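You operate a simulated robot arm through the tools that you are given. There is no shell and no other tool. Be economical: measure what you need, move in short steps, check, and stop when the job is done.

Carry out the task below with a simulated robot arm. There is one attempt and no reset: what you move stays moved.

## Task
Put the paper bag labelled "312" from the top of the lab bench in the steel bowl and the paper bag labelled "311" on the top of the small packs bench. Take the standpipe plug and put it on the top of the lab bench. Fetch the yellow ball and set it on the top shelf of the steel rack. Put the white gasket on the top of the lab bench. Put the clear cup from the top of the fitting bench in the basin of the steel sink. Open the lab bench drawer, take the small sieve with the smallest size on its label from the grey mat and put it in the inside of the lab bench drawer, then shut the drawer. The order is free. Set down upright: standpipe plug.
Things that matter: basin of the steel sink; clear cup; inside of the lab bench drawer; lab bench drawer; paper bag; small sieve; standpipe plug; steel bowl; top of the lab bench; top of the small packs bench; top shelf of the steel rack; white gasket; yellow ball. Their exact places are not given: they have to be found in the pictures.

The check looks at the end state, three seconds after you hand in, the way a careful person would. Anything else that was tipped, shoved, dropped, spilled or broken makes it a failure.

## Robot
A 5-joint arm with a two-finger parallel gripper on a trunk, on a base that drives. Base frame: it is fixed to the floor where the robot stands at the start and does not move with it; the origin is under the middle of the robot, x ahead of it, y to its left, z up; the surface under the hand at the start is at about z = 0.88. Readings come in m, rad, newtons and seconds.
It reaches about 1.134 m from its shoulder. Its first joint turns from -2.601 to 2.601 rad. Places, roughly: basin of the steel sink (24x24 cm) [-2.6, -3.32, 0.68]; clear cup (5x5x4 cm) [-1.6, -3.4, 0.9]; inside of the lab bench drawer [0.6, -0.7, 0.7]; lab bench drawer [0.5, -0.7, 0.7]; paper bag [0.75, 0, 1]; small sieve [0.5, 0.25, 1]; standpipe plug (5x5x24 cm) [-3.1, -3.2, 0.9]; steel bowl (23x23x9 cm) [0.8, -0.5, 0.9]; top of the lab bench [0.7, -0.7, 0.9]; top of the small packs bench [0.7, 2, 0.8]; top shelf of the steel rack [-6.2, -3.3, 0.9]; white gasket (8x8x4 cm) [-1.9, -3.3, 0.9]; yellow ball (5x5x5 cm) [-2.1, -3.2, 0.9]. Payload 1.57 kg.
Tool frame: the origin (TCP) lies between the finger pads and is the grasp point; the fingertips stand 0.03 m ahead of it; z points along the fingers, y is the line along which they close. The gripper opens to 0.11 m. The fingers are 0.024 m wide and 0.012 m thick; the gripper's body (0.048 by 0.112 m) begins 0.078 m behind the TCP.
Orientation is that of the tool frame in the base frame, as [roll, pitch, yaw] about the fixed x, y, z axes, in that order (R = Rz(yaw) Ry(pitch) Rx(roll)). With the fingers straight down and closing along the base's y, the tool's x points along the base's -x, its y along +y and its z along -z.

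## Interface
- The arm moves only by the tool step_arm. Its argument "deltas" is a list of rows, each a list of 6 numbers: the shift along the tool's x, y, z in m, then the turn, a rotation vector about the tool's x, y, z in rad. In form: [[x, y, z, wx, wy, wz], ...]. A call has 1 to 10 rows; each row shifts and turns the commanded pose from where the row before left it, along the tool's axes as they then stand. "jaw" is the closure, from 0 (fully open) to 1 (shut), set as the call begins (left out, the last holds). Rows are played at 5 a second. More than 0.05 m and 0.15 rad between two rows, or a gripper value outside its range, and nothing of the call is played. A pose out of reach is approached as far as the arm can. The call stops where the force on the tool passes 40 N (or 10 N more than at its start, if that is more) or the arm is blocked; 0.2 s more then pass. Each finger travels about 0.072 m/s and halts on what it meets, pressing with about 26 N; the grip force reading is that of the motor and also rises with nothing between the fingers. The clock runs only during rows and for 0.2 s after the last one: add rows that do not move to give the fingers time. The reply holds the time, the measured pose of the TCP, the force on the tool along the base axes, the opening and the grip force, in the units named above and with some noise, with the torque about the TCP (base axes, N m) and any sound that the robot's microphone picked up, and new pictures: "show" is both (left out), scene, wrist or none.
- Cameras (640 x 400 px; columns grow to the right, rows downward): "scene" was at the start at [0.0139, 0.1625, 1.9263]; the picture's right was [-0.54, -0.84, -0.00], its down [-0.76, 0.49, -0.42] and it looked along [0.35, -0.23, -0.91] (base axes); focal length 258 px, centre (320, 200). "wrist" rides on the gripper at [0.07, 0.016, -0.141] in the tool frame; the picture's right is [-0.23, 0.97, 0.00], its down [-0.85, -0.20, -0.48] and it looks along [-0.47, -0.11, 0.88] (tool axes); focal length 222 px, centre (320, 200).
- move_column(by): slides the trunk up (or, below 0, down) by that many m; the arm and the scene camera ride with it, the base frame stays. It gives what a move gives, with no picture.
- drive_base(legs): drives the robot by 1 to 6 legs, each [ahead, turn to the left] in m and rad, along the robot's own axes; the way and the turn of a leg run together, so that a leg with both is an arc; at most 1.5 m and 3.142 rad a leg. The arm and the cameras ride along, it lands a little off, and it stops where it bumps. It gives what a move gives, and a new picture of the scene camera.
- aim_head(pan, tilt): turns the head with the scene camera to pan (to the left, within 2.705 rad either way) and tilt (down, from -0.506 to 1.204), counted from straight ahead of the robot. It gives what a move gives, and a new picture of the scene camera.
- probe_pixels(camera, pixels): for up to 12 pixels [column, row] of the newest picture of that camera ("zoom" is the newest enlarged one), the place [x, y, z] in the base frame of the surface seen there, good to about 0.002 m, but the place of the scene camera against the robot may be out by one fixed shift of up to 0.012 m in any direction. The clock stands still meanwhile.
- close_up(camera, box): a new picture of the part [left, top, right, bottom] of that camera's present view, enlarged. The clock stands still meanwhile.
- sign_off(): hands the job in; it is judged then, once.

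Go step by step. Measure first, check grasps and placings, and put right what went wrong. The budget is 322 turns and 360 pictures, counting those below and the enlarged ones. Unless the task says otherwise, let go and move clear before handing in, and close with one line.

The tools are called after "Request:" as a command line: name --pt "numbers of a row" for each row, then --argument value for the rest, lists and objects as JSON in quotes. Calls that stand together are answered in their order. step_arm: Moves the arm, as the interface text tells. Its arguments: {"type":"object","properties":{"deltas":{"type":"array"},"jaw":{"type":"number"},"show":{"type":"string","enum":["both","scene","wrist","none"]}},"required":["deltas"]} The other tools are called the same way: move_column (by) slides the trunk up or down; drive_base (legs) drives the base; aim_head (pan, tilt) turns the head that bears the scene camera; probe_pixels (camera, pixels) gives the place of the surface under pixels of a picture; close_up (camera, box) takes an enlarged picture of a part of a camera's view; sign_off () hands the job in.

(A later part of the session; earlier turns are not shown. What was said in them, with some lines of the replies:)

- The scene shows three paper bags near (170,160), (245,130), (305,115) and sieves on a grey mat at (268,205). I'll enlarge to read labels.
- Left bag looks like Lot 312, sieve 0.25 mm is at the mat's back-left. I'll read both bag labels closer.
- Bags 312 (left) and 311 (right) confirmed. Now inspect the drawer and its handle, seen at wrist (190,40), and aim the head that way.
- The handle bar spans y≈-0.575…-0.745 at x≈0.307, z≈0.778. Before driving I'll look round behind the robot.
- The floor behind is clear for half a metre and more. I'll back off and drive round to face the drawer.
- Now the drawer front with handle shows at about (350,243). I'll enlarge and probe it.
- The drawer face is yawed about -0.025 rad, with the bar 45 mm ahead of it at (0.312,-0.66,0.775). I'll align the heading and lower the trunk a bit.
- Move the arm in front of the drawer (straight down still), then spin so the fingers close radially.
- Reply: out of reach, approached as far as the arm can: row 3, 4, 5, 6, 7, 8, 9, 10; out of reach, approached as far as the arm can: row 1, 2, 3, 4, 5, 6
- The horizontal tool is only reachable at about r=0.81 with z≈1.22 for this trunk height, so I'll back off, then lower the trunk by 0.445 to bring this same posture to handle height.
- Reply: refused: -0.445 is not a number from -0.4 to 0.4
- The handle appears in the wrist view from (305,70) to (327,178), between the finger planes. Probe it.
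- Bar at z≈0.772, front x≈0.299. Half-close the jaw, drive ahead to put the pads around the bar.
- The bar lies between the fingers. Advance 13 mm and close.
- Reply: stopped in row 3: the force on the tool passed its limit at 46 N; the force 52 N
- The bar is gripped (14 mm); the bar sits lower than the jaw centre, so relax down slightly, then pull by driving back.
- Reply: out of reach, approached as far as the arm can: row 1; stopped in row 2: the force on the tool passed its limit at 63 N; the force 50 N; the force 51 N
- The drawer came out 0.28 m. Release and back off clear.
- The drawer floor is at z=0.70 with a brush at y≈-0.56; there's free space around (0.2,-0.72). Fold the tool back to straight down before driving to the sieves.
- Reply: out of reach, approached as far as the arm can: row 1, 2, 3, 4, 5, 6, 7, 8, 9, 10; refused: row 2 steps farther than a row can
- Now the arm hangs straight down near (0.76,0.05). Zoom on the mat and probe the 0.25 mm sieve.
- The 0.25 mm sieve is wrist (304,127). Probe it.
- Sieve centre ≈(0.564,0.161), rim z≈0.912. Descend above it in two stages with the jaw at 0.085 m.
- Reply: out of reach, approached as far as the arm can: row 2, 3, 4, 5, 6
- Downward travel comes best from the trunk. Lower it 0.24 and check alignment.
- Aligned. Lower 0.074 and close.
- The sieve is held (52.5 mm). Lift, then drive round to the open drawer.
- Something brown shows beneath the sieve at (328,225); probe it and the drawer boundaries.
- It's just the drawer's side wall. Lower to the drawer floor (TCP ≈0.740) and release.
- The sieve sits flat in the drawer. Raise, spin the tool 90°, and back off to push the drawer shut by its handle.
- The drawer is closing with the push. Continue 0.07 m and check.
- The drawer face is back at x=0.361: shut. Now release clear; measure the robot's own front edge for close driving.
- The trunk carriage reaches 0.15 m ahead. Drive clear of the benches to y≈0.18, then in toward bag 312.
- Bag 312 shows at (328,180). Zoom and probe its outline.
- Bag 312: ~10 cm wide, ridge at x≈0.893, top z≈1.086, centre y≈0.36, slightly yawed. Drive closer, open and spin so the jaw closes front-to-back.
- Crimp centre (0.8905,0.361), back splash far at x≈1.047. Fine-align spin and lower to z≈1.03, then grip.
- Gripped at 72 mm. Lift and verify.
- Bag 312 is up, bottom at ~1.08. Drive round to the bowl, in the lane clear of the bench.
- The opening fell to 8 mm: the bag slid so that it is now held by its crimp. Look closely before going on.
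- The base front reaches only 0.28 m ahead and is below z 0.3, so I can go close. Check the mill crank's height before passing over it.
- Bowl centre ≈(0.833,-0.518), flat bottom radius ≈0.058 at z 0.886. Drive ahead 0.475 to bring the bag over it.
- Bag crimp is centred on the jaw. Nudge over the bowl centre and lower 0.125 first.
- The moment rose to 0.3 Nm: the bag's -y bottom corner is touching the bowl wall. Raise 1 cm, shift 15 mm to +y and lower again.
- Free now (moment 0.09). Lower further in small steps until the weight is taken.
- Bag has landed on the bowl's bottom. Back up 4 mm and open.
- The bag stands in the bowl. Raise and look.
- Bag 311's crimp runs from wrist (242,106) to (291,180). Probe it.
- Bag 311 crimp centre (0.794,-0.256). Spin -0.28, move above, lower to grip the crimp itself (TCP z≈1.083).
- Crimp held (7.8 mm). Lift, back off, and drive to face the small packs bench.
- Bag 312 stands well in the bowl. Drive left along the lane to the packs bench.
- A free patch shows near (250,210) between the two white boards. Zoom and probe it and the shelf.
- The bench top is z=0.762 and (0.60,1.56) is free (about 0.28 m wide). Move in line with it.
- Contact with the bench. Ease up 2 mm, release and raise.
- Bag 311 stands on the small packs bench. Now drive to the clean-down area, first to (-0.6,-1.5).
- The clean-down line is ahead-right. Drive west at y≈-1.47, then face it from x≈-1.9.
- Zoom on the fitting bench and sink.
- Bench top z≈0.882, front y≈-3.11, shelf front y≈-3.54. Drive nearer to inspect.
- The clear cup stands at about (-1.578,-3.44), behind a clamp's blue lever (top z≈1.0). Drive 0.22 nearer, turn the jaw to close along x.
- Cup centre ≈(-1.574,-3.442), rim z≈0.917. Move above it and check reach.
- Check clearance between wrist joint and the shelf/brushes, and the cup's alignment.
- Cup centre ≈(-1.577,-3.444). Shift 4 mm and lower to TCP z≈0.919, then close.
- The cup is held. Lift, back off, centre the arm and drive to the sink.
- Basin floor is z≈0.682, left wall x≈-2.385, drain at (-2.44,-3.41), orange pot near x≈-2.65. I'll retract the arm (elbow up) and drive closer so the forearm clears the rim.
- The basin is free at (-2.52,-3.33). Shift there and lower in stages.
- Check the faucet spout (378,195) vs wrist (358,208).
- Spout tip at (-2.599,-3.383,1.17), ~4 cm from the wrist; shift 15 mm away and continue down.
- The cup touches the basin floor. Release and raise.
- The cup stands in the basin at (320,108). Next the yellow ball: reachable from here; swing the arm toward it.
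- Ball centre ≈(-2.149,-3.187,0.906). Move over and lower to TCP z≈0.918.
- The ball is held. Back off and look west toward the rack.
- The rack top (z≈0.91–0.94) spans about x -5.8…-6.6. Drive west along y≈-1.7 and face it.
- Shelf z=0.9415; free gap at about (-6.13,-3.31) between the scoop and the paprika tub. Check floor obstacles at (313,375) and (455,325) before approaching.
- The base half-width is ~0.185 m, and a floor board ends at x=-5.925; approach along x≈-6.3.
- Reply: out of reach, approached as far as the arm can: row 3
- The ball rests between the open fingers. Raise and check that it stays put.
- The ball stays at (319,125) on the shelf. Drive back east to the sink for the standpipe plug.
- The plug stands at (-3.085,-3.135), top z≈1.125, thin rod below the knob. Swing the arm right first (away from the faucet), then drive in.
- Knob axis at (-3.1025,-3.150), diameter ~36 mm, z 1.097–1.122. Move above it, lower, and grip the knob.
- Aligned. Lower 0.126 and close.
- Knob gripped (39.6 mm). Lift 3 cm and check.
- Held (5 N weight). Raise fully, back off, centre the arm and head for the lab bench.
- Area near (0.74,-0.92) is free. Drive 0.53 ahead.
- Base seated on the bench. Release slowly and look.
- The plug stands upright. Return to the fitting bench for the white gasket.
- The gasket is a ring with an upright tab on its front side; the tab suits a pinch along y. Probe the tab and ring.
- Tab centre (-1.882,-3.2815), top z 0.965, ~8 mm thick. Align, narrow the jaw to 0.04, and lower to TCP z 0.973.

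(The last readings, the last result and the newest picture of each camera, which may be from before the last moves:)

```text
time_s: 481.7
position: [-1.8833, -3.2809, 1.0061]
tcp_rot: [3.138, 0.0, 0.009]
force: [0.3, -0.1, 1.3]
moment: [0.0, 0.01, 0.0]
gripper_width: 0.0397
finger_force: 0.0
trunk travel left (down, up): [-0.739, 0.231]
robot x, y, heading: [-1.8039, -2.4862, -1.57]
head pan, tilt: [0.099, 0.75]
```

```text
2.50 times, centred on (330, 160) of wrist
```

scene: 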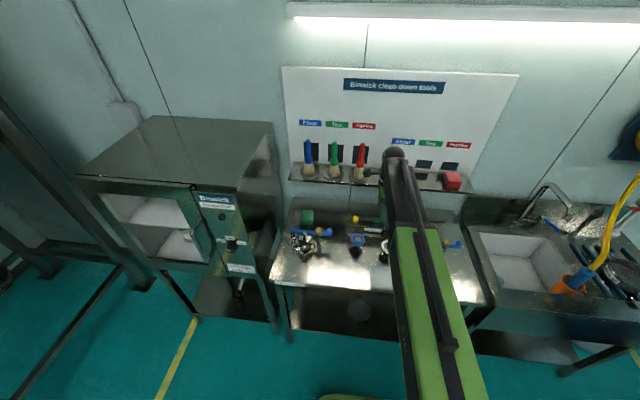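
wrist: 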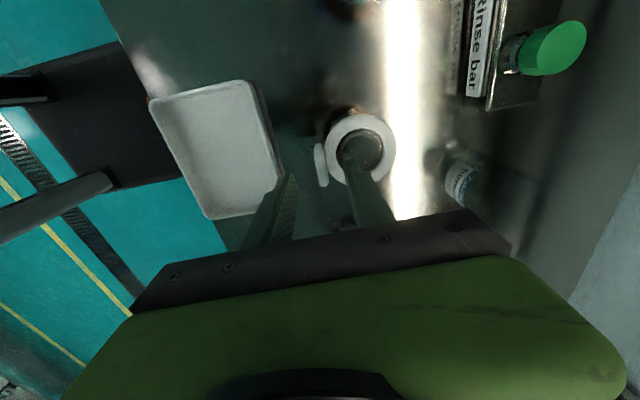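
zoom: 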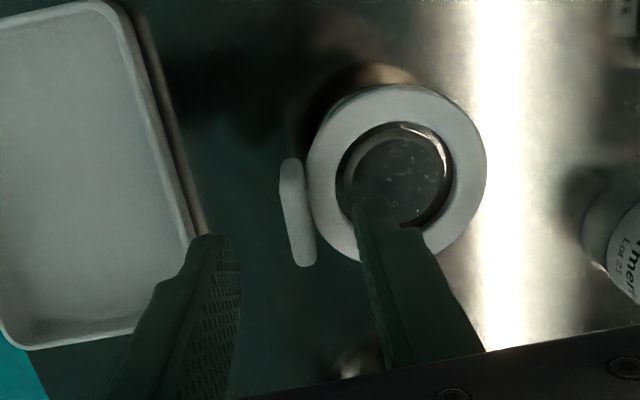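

The tab lies between the fingers. Lower 0.033 and close.

Request:
move_column --by -0.033

Request:
step_arm --pt "0 0 0 0 0 0" --pt "0 0 0 0 0 0" --pt "0 0 0 0 0 0" --jaw 1 --show "wrist"

Request:
move_column --by 0.03

Request:
step_arm --pt "0 0 0 0 0 0" --pt "0 0 0 0 0 0" --show "wrist"

```text
time_s: 482.5
position: [-1.8823, -3.2811, 0.9725]
tcp_rot: [3.138, 0.0, 0.009]
force: [0.4, -0.3, 0.1]
moment: [0.01, -0.02, 0.05]
gripper_width: 0.0396
finger_force: 0.1
trunk travel left (down, up): [-0.706, 0.264]
robot x, y, heading: [-1.8043, -2.4848, -1.568]
head pan, tilt: [0.099, 0.75]
```

```text
time_s: 483.3
position: [-1.8821, -3.2797, 0.9727]
tcp_rot: [3.139, 0.001, 0.008]
force: [-0.2, -0.4, 0.5]
moment: [-0.01, 0.01, -0.01]
gripper_width: 0.0077
finger_force: 25.6
trunk travel left (down, up): [-0.706, 0.264]
robot x, y, heading: [-1.8037, -2.489, -1.57]
head pan, tilt: [0.099, 0.75]
```

wrist: 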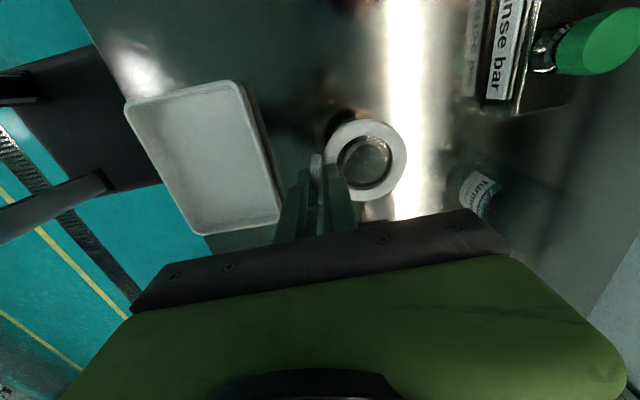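

```text
time_s: 484.1
position: [-1.8834, -3.2812, 1.0039]
tcp_rot: [3.139, -0.001, 0.007]
force: [-0.5, 0.3, -0.6]
moment: [0.04, -0.02, 0.0]
gripper_width: 0.0077
finger_force: 25.7
trunk travel left (down, up): [-0.736, 0.234]
robot x, y, heading: [-1.8013, -2.492, -1.574]
head pan, tilt: [0.099, 0.75]
```

```text
time_s: 484.7
position: [-1.8836, -3.2815, 1.0033]
tcp_rot: [3.138, 0.001, 0.008]
force: [-0.2, -0.7, 0.6]
moment: [0.04, -0.03, -0.03]
gripper_width: 0.0074
finger_force: 26.6
trunk travel left (down, up): [-0.736, 0.234]
robot x, y, heading: [-1.8033, -2.4891, -1.572]
head pan, tilt: [0.099, 0.75]
```

wrist: 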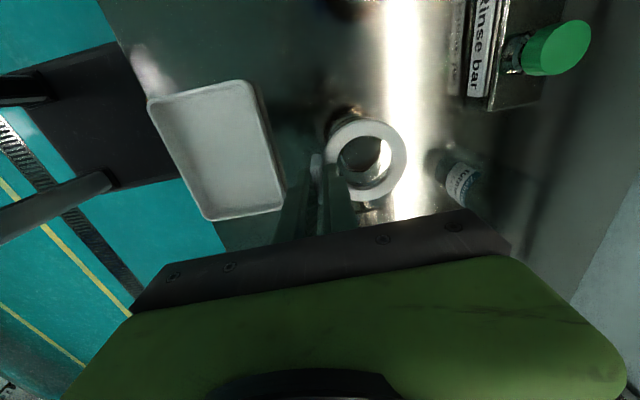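

The ring rises with the hand. Check what's under it.

Request:
close_up --camera "wrist" --box '[300, 90, 430, 240]'

Request:
move_column --by 0.1

Request:
step_arm --pt "0 0 0 0 0 0" --show "wrist"

Request:
close_up --camera "wrist" --box '[270, 90, 430, 240]'

```text
2.67 times, centred on (365, 165) of wrist
```

zoom: 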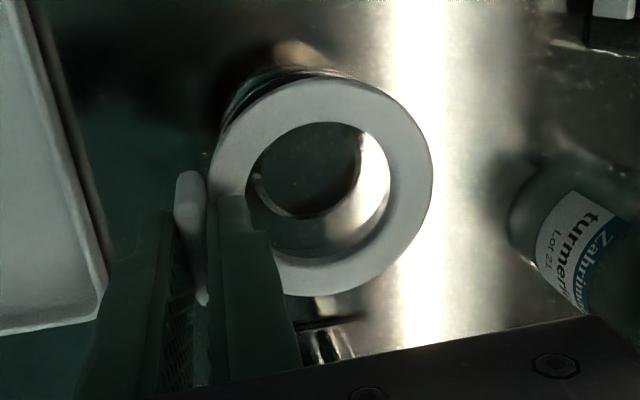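

```text
time_s: 486.0
position: [-1.8808, -3.281, 1.1035]
tcp_rot: [3.138, 0.001, 0.007]
force: [0.5, -0.2, -1.1]
moment: [0.0, -0.01, -0.01]
gripper_width: 0.0076
finger_force: 25.8
trunk travel left (down, up): [-0.836, 0.134]
robot x, y, heading: [-1.8015, -2.4893, -1.575]
head pan, tilt: [0.099, 0.75]
```

```text
time_s: 486.4
position: [-1.8824, -3.2817, 1.1033]
tcp_rot: [3.139, -0.001, 0.009]
force: [0.2, -0.1, -0.9]
moment: [0.01, -0.01, -0.02]
gripper_width: 0.008
finger_force: 26.3
trunk travel left (down, up): [-0.836, 0.134]
robot x, y, heading: [-1.8002, -2.4887, -1.572]
head pan, tilt: [0.099, 0.75]
```

wrist: 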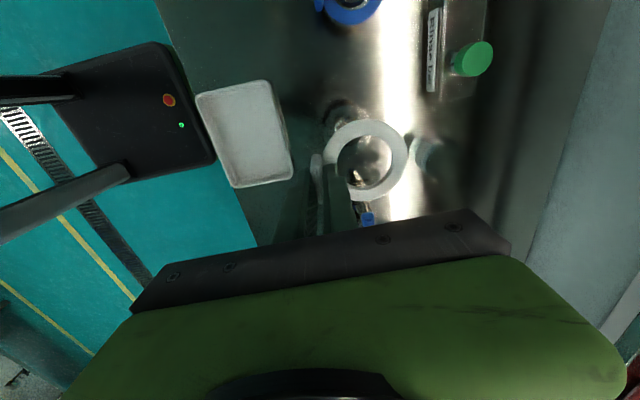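

```text
2.67 times, centred on (350, 165) of wrist
```

zoom: 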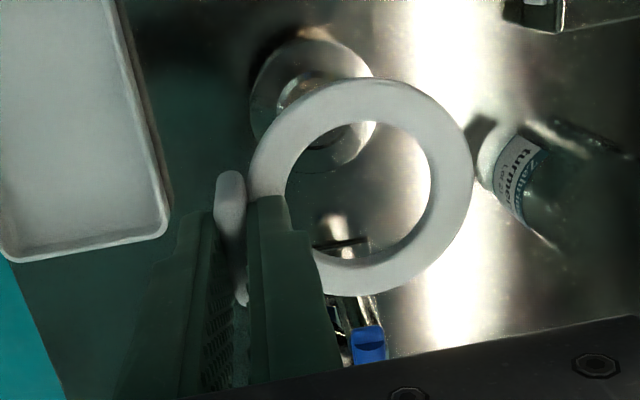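

Only the gasket came along; the stub stays. Raise fully and drive to the lab bench.

Request:
move_column --by 0.133

Request:
drive_base --legs '[[-0.75, 0], [0, 2.077], [1.43, 0], [0, -0.5]]'

Request:
aim_head --pan -0.1 --tilt 0.75

```text
time_s: 488.0
position: [-1.8826, -3.28, 1.2361]
tcp_rot: [3.137, 0.0, 0.009]
force: [-0.4, -0.3, -0.1]
moment: [0.02, 0.06, 0.0]
gripper_width: 0.0078
finger_force: 25.7
trunk travel left (down, up): [-0.969, 0.001]
robot x, y, heading: [-1.8059, -2.4892, -1.571]
head pan, tilt: [0.099, 0.75]
```

```text
time_s: 505.2
position: [0.2529, -1.1597, 1.2351]
tcp_rot: [3.138, 0.001, 1.548]
force: [0.3, 0.6, 0.1]
moment: [-0.06, -0.02, 0.0]
gripper_width: 0.008
finger_force: 25.8
trunk travel left (down, up): [-0.969, 0.001]
robot x, y, heading: [-0.5379, -1.0668, -0.024]
head pan, tilt: [0.099, 0.75]
```

scene: 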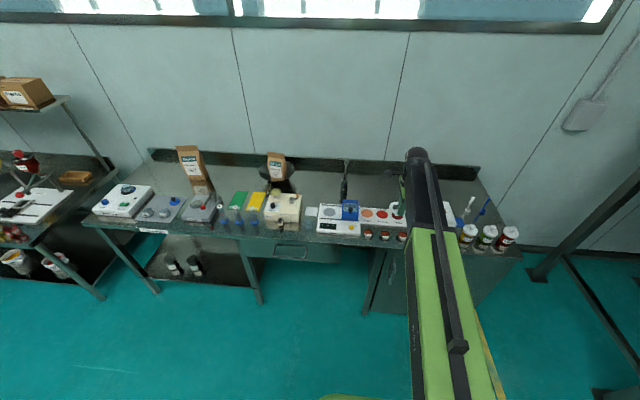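

```text
time_s: 506.0
position: [0.2535, -1.1618, 1.2361]
tcp_rot: [3.138, 0.001, 1.548]
force: [0.1, 0.2, -0.4]
moment: [-0.01, 0.03, -0.02]
gripper_width: 0.008
finger_force: 26.5
trunk travel left (down, up): [-0.969, 0.001]
robot x, y, heading: [-0.5356, -1.0741, -0.026]
head pan, tilt: [-0.099, 0.75]
```

scene: 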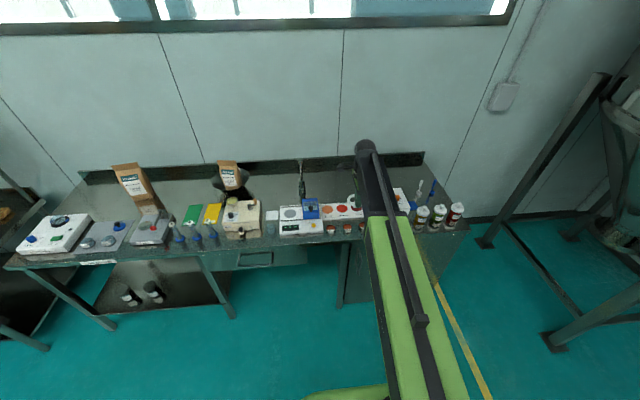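

Request:
drive_base --legs '[[0.46, 0]]'

Request:
step_arm --pt "0 0 0 0 0 0" --show "wrist"

Request:
close_up --camera "scene" --box '[240, 150, 480, 300]'

```text
time_s: 508.8
position: [0.7205, -1.1784, 1.2339]
tcp_rot: [3.138, -0.001, 1.544]
force: [-0.5, -0.3, 0.4]
moment: [-0.01, 0.0, -0.02]
gripper_width: 0.0078
finger_force: 26.4
trunk travel left (down, up): [-0.969, 0.001]
robot x, y, heading: [-0.0669, -1.0861, -0.034]
head pan, tilt: [-0.099, 0.75]
```

scene: 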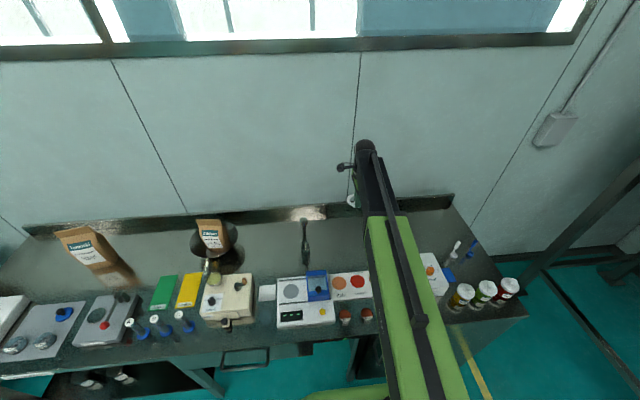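

```text
time_s: 509.2
position: [0.7192, -1.179, 1.2341]
tcp_rot: [3.138, 0.0, 1.546]
force: [-0.2, -1.0, 0.0]
moment: [0.02, 0.04, -0.02]
gripper_width: 0.0078
finger_force: 26.4
trunk travel left (down, up): [-0.969, 0.001]
robot x, y, heading: [-0.068, -1.0819, -0.034]
head pan, tilt: [-0.099, 0.75]
```

wrist: 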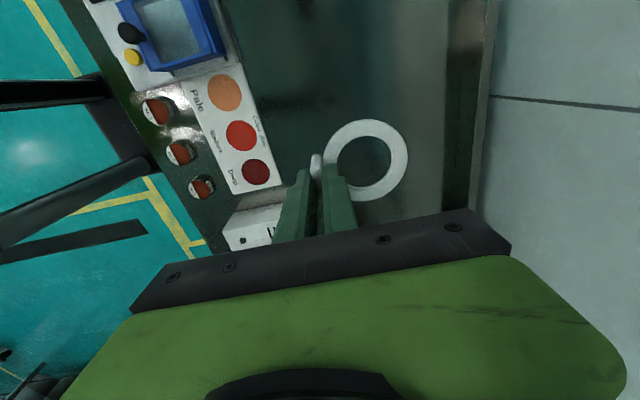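

```text
2.67 times, centred on (360, 225) of scene
```

zoom: 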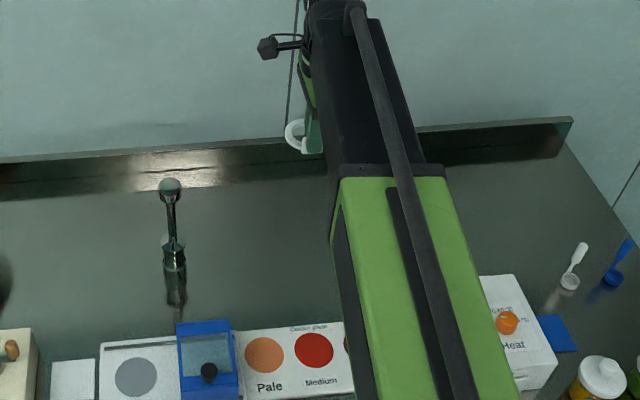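

Request:
step_arm --pt "0 0.03 0 0 0 0" --show "none"

Request:
move_column --by -0.28

Request:
step_arm --pt "0 0 0 0 0 0" --show "wrist"

Request:
probe_pixels --camera "wrist" --pixels '[[370, 125], [400, 160], [420, 130], [365, 160], [250, 230]]'

```text
time_s: 509.6
position: [0.7496, -1.1793, 1.2349]
tcp_rot: [3.138, -0.001, 1.546]
force: [-0.2, 0.3, 0.2]
moment: [0.02, 0.04, -0.04]
gripper_width: 0.0076
finger_force: 26.0
trunk travel left (down, up): [-0.969, 0.001]
robot x, y, heading: [-0.0707, -1.0837, -0.035]
head pan, tilt: [-0.099, 0.75]
```

```text
time_s: 512.4
position: [0.7487, -1.1787, 0.9565]
tcp_rot: [3.138, 0.0, 1.547]
force: [-0.9, 0.1, 0.0]
moment: [-0.01, 0.02, -0.02]
gripper_width: 0.0076
finger_force: 26.3
trunk travel left (down, up): [-0.689, 0.281]
robot x, y, heading: [-0.0699, -1.0822, -0.03]
head pan, tilt: [-0.099, 0.75]
```

```text
time_s: 512.8
position: [0.7497, -1.1792, 0.956]
tcp_rot: [3.138, 0.0, 1.546]
force: [0.4, 0.8, -0.7]
moment: [0.0, -0.01, 0.02]
gripper_width: 0.0079
finger_force: 25.9
trunk travel left (down, up): [-0.689, 0.281]
robot x, y, heading: [-0.0696, -1.083, -0.033]
head pan, tilt: [-0.099, 0.75]
```

wrist: 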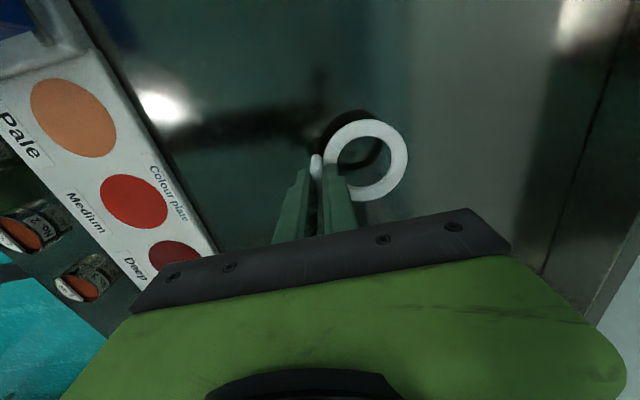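

```text
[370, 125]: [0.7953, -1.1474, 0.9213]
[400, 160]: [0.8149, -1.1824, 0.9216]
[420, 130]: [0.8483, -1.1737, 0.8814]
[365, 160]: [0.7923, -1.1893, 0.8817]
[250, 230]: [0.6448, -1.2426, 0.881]
```

Request:
move_column --by -0.022

Request:
move_column --by -0.004

Request:
move_column --by -0.003

```text
time_s: 513.5
position: [0.7485, -1.1778, 0.9336]
tcp_rot: [3.137, -0.001, 1.547]
force: [-0.3, 1.0, -0.2]
moment: [0.01, -0.02, 0.0]
gripper_width: 0.0076
finger_force: 26.0
trunk travel left (down, up): [-0.667, 0.303]
robot x, y, heading: [-0.0711, -1.0842, -0.031]
head pan, tilt: [-0.099, 0.75]
```

```text
time_s: 514.0
position: [0.7482, -1.1793, 0.9283]
tcp_rot: [3.139, 0.0, 1.544]
force: [-0.3, 0.2, 0.1]
moment: [-0.01, 0.02, 0.01]
gripper_width: 0.008
finger_force: 26.4
trunk travel left (down, up): [-0.663, 0.307]
robot x, y, heading: [-0.0683, -1.085, -0.032]
head pan, tilt: [-0.099, 0.75]
```

```text
time_s: 514.5
position: [0.7489, -1.1785, 0.9267]
tcp_rot: [3.139, 0.001, 1.544]
force: [-0.1, 0.8, 0.4]
moment: [0.01, -0.01, -0.01]
gripper_width: 0.0077
finger_force: 25.9
trunk travel left (down, up): [-0.66, 0.31]
robot x, y, heading: [-0.0705, -1.082, -0.032]
head pan, tilt: [-0.099, 0.75]
```

Request:
move_column --by -0.003

Request:
move_column --by -0.003

Request:
step_arm --pt "0 0 0 0 0 0" --show "wrist"

Request:
probe_pixels --camera "wrist" --pixels '[[370, 125], [400, 160], [420, 130]]'

```text
time_s: 515.0
position: [0.7487, -1.1788, 0.9231]
tcp_rot: [3.138, 0.0, 1.545]
force: [-0.1, 0.5, -1.1]
moment: [-0.02, 0.03, 0.02]
gripper_width: 0.0079
finger_force: 26.0
trunk travel left (down, up): [-0.657, 0.313]
robot x, y, heading: [-0.0678, -1.0837, -0.034]
head pan, tilt: [-0.099, 0.75]
```

```text
time_s: 515.6
position: [0.7486, -1.1787, 0.922]
tcp_rot: [3.133, 0.001, 1.545]
force: [8.7, -2.1, 27.4]
moment: [-0.05, -0.41, 0.02]
gripper_width: 0.0079
finger_force: 25.9
trunk travel left (down, up): [-0.654, 0.316]
robot x, y, heading: [-0.0715, -1.083, -0.03]
head pan, tilt: [-0.099, 0.75]
```

```text
time_s: 516.0
position: [0.7484, -1.1784, 0.9233]
tcp_rot: [3.136, -0.001, 1.544]
force: [12.2, -1.4, 31.2]
moment: [-0.06, -0.56, -0.01]
gripper_width: 0.0076
finger_force: 26.0
trunk travel left (down, up): [-0.654, 0.316]
robot x, y, heading: [-0.0707, -1.0825, -0.031]
head pan, tilt: [-0.099, 0.75]
```

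wrist: 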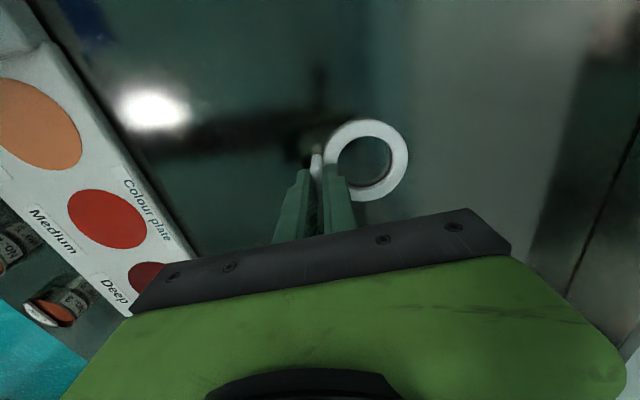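

```text
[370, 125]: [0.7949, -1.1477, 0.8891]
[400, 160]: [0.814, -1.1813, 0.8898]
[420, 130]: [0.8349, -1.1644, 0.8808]
```

The ring is flat on the bench (top z≈0.889). Relieve and release, then raise.

Request:
move_column --by 0.003

Request:
step_arm --pt "0 0 0 0 0 0" --pt "0 0 0 0 0 0" --pt "0 0 0 0 0 0" --jaw 0.64 --show "none"

Request:
move_column --by 0.3

Request:
step_arm --pt "0 0 0 0 0 0" --show "wrist"

Request:
drive_base --legs '[[-0.6, 0]]'

Request:
aim_head --pan 0.15 --tilt 0.7

```text
time_s: 516.5
position: [0.748, -1.1783, 0.9245]
tcp_rot: [3.139, 0.0, 1.545]
force: [0.2, -0.1, -0.3]
moment: [-0.01, 0.02, 0.01]
gripper_width: 0.0077
finger_force: 26.1
trunk travel left (down, up): [-0.657, 0.313]
robot x, y, heading: [-0.0716, -1.0838, -0.036]
head pan, tilt: [-0.099, 0.75]
```

```text
time_s: 517.3
position: [0.7489, -1.1786, 0.9242]
tcp_rot: [3.14, -0.002, 1.543]
force: [-0.3, -0.8, 1.8]
moment: [0.01, 0.0, -0.04]
gripper_width: 0.0395
finger_force: 0.1
trunk travel left (down, up): [-0.657, 0.313]
robot x, y, heading: [-0.0666, -1.0833, -0.032]
head pan, tilt: [-0.099, 0.75]
```

```text
time_s: 520.3
position: [0.7486, -1.1783, 1.2237]
tcp_rot: [3.138, 0.0, 1.544]
force: [0.4, -0.1, 0.3]
moment: [0.01, 0.0, -0.01]
gripper_width: 0.0394
finger_force: 0.0
trunk travel left (down, up): [-0.957, 0.013]
robot x, y, heading: [-0.068, -1.0819, -0.036]
head pan, tilt: [-0.099, 0.75]
```

```text
time_s: 520.7
position: [0.7489, -1.1789, 1.2232]
tcp_rot: [3.137, 0.0, 1.544]
force: [-0.4, -0.7, -0.7]
moment: [0.01, -0.02, -0.03]
gripper_width: 0.0396
finger_force: 0.1
trunk travel left (down, up): [-0.957, 0.013]
robot x, y, heading: [-0.0687, -1.0851, -0.036]
head pan, tilt: [-0.099, 0.75]
```

wrist: 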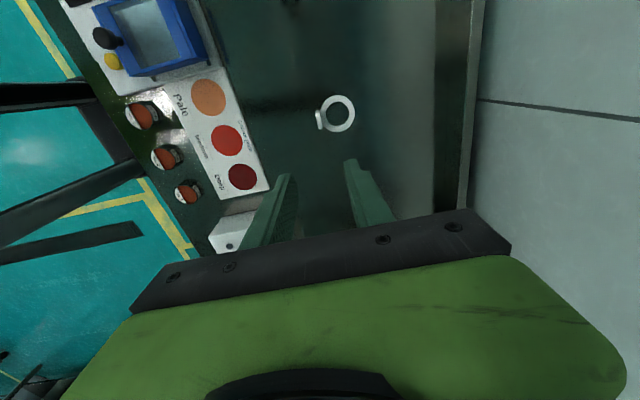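

```text
time_s: 524.0
position: [0.1527, -1.1566, 1.224]
tcp_rot: [3.139, 0.0, 1.547]
force: [0.3, 0.5, 0.3]
moment: [-0.01, -0.06, 0.01]
gripper_width: 0.0396
finger_force: 0.2
trunk travel left (down, up): [-0.957, 0.013]
robot x, y, heading: [-0.666, -1.0634, -0.035]
head pan, tilt: [-0.099, 0.75]
```

scene: 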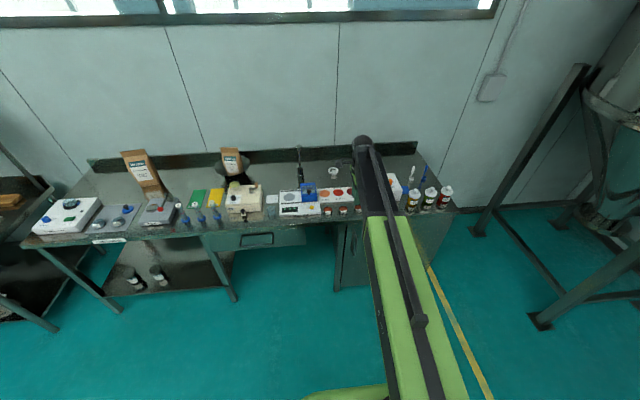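

```text
time_s: 524.8
position: [0.1541, -1.1577, 1.2234]
tcp_rot: [3.137, 0.002, 1.547]
force: [-0.6, -0.8, 0.7]
moment: [-0.02, -0.01, 0.03]
gripper_width: 0.0396
finger_force: 0.1
trunk travel left (down, up): [-0.957, 0.013]
robot x, y, heading: [-0.6654, -1.0626, -0.03]
head pan, tilt: [0.15, 0.7]
```

scene: 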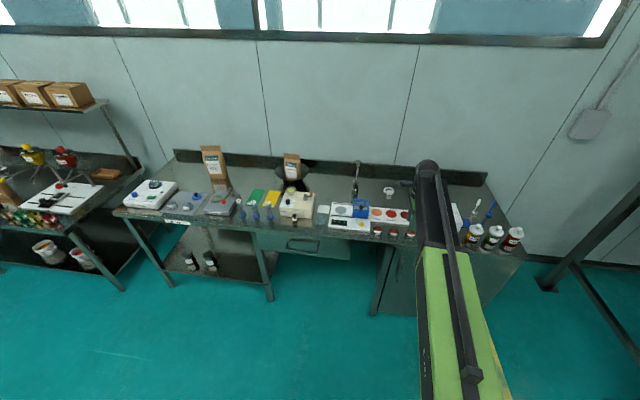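

Gasket, plug and bag are in place from the wide view. One final close look at the lab bench and drawer.

Request:
close_up --camera "scene" --box '[250, 140, 430, 260]'

Request:
close_up --camera "scene" --box '[0, 130, 300, 280]'

Request:
probe_pixels --camera "scene" --pixels '[[262, 240], [340, 245], [355, 185], [390, 190]]'

```text
3.33 times, centred on (340, 200) of scene
```

zoom: 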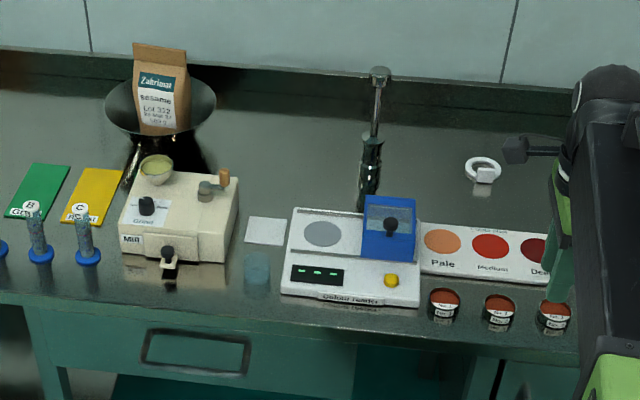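

```text
2.13 times, centred on (150, 205) of scene
```

zoom: 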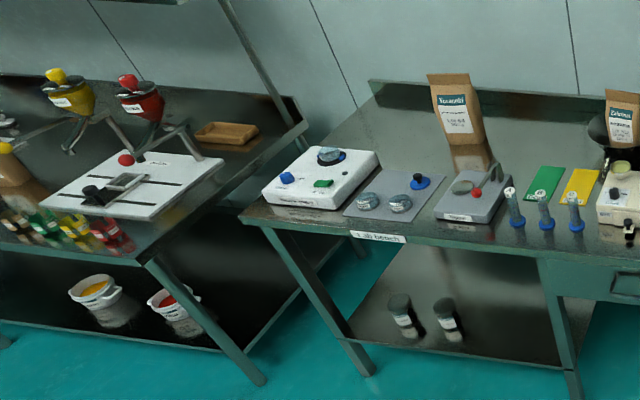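

```text
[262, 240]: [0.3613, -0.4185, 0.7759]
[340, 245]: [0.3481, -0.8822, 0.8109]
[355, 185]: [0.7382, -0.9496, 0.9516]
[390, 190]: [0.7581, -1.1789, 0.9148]
```

The drawer front is flush at x=0.361, the plug stands upright, the gasket lies flat, bag 312 is in the bowl, and the hand is clear. Handing in.

Request:
sign_off

```text
The job is handed in.
```

The job is done and handed in: every item is in its place, the standpipe plug stands upright, and the drawer is shut with the 0.25 mm sieve inside.
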